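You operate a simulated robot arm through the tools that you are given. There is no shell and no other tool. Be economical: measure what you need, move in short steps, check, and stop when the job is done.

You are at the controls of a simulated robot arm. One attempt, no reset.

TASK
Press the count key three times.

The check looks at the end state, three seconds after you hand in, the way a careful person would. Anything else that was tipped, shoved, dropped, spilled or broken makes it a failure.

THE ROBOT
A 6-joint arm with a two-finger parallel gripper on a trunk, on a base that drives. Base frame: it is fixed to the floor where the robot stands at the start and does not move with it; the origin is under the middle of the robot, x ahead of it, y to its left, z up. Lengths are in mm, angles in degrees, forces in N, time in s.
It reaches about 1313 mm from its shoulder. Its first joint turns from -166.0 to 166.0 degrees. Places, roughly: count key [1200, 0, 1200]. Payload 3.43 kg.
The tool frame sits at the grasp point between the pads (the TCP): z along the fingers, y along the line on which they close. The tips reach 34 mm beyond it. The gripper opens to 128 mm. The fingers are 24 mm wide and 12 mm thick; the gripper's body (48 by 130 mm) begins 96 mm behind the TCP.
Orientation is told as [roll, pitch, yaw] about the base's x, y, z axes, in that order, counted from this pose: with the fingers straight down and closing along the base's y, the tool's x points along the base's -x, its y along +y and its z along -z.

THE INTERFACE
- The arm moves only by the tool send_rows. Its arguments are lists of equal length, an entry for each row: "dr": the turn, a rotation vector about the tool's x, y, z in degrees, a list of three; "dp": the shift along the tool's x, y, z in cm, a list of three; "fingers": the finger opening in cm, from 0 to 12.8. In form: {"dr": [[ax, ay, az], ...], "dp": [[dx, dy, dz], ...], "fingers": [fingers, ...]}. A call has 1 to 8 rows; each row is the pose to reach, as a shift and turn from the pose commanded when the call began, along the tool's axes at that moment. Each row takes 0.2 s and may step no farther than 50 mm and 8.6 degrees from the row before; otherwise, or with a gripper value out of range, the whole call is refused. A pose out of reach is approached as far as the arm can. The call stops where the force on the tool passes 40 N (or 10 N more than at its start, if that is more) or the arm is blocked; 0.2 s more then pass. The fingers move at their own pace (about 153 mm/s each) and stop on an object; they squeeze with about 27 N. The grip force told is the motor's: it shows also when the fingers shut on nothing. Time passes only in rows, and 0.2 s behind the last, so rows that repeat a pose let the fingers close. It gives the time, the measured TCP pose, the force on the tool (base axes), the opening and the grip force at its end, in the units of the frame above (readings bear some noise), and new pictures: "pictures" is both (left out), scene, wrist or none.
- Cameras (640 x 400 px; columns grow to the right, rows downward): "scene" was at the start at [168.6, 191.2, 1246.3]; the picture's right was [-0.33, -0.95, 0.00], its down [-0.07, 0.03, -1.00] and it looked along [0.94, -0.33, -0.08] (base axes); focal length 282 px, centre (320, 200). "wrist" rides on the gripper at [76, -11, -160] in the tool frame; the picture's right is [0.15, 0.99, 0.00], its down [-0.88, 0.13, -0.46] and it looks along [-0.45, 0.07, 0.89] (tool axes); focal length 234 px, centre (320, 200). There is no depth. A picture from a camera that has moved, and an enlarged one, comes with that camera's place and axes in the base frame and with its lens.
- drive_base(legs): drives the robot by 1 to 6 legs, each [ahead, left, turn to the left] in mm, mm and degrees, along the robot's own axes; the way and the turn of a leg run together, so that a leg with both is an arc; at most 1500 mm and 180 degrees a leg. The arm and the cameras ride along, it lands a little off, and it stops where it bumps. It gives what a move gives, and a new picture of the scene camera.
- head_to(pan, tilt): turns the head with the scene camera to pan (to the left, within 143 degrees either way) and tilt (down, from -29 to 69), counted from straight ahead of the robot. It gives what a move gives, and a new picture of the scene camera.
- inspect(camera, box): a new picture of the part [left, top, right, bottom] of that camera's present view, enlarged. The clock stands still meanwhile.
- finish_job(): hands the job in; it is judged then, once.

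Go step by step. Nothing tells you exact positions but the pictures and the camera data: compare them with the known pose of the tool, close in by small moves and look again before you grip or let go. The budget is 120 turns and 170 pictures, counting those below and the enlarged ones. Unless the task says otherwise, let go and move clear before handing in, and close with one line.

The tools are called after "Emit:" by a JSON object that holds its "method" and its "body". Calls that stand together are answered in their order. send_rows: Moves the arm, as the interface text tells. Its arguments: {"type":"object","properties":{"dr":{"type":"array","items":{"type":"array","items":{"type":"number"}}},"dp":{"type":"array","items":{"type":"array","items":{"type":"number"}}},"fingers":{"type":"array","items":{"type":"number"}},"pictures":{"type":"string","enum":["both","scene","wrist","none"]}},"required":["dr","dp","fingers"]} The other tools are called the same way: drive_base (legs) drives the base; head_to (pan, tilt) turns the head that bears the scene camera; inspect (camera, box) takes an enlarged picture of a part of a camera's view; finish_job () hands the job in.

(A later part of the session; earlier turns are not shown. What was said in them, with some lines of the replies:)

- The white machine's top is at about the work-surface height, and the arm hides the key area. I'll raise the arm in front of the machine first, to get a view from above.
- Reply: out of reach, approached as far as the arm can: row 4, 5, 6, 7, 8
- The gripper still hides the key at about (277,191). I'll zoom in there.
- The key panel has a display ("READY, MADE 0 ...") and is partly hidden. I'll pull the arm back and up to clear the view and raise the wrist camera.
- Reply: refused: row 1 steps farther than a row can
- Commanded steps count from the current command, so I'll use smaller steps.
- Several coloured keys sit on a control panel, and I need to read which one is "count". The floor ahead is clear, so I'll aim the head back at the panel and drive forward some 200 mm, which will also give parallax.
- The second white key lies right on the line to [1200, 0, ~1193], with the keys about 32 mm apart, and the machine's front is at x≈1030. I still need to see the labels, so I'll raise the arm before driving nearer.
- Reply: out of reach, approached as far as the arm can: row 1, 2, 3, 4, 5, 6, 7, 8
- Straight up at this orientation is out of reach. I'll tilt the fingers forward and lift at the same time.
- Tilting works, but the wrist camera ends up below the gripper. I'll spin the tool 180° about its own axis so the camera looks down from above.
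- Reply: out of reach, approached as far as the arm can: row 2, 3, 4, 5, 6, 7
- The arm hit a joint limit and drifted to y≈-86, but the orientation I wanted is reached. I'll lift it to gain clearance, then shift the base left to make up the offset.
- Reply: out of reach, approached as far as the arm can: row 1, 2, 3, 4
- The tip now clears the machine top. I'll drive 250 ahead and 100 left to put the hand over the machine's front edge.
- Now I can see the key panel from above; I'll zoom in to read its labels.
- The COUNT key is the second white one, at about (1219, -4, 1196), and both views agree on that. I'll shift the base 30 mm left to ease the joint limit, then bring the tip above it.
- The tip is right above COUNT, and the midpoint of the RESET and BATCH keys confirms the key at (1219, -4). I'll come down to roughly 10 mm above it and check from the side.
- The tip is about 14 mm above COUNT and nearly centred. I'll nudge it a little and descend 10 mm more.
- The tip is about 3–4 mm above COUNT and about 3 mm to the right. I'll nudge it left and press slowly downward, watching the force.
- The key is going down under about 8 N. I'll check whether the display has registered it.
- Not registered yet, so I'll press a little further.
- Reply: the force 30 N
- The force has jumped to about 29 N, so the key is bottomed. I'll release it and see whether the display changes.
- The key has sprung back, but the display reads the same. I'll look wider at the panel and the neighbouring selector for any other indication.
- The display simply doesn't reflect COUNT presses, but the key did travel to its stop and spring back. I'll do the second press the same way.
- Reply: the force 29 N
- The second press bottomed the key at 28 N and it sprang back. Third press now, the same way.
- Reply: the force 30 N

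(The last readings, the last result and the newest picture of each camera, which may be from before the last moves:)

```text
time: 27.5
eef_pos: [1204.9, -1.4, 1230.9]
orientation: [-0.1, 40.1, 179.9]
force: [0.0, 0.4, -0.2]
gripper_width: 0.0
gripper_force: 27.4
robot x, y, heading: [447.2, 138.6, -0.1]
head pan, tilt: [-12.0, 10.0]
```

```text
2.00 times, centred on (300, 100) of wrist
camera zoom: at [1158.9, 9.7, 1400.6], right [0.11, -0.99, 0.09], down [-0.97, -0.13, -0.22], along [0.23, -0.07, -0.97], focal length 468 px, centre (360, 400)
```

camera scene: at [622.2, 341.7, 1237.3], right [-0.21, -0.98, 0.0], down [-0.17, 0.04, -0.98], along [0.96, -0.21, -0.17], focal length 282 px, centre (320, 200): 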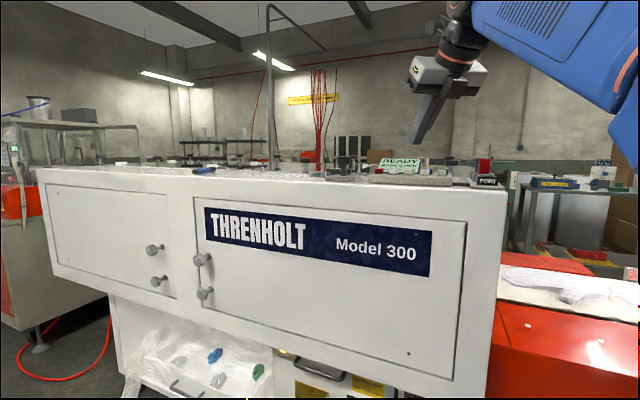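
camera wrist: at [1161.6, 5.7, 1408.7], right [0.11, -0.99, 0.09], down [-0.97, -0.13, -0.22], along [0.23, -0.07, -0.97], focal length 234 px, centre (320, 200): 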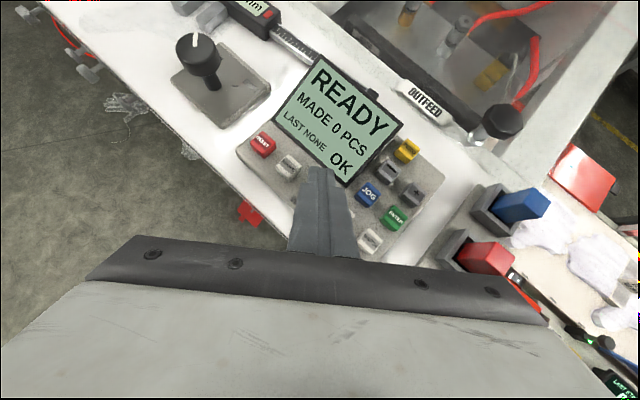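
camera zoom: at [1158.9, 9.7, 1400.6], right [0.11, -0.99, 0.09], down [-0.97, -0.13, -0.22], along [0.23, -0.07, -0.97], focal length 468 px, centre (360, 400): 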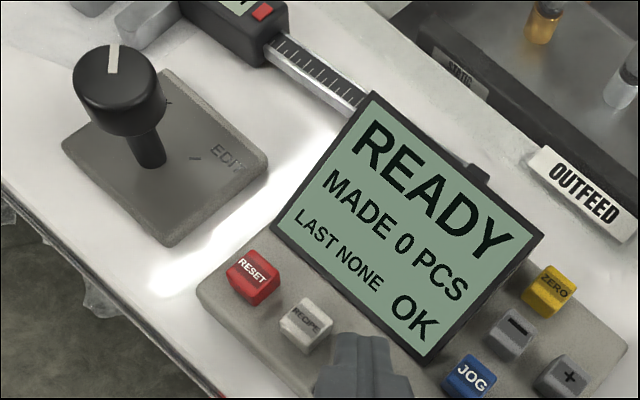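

All three presses bottomed out and released, and nothing else on the panel moved. I'll raise and retract the arm, then check the panel once more.

Emit:
{"method": "send_rows", "body": {"dr": [[0, 0, 0], [0, 0, 0], [0, 0, 0], [0, 0, 0], [0, 0, 0], [0, 0, 0]], "dp": [[1.3, 0, -1.6], [2.6, 0, -3.2], [4.5, 0, -5.4], [2.2, 0, -8], [-0.6, 0, -11], [-2.8, 0, -14]], "fingers": [0, 0, 0, 0, 0, 0]}}

Emit:
{"method": "inspect", "body": {"camera": "wrist", "box": [240, 0, 480, 150]}}

```text
time: 28.9
eef_pos: [1093.9, -1.1, 1318.6]
orientation: [-0.1, 40.1, 179.9]
force: [0.5, -0.2, -0.3]
gripper_width: 0.0
gripper_force: 26.9
robot x, y, heading: [451.2, 143.0, -0.2]
head pan, tilt: [-12.0, 10.0]
camera scene: at [623.0, 341.5, 1237.2], right [-0.21, -0.98, 0.0], down [-0.17, 0.04, -0.98], along [0.96, -0.21, -0.17], focal length 282 px, centre (320, 200)
camera wrist: at [1048.0, 9.4, 1489.0], right [0.11, -0.99, 0.09], down [-0.97, -0.13, -0.22], along [0.23, -0.07, -0.97], focal length 234 px, centre (320, 200)
```

scene: 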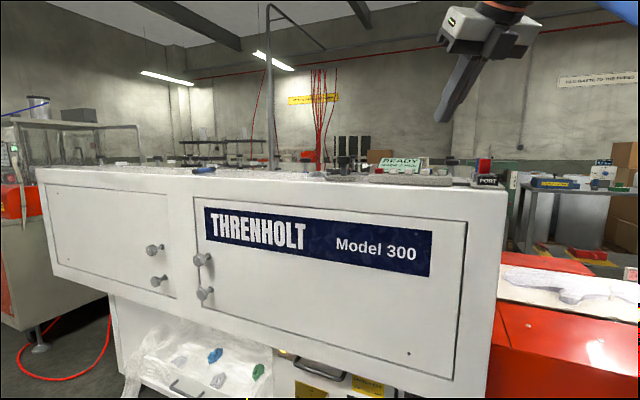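
wrist: 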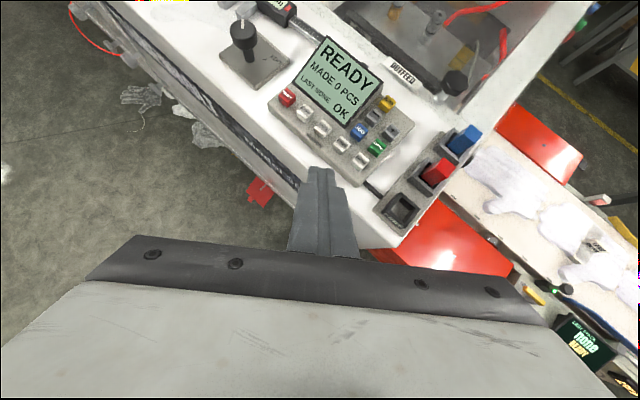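

```text
2.67 times, centred on (360, 75) of wrist
camera zoom: at [1048.0, 9.4, 1489.0], right [0.11, -0.99, 0.09], down [-0.97, -0.13, -0.22], along [0.23, -0.07, -0.97], focal length 624 px, centre (213, 533)
```

zoom: 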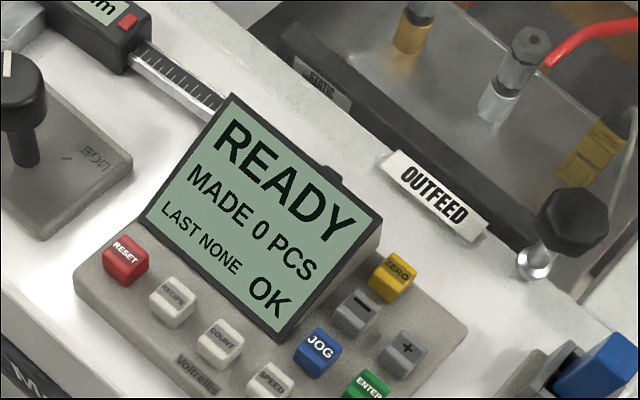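

The arm is clear, the COUNT key is back up, and nothing else on the machine has changed. I'm handing the job in.

Emit:
{"method": "finish_job", "body": {}}

```text
The job is handed in.
```

I pressed the COUNT key three times, each time down to its stop (about 28 N) and fully released. The display showed no change ("READY, MADE 0 PCS, LAST NONE") after any press, so I can't confirm the machine registered them.
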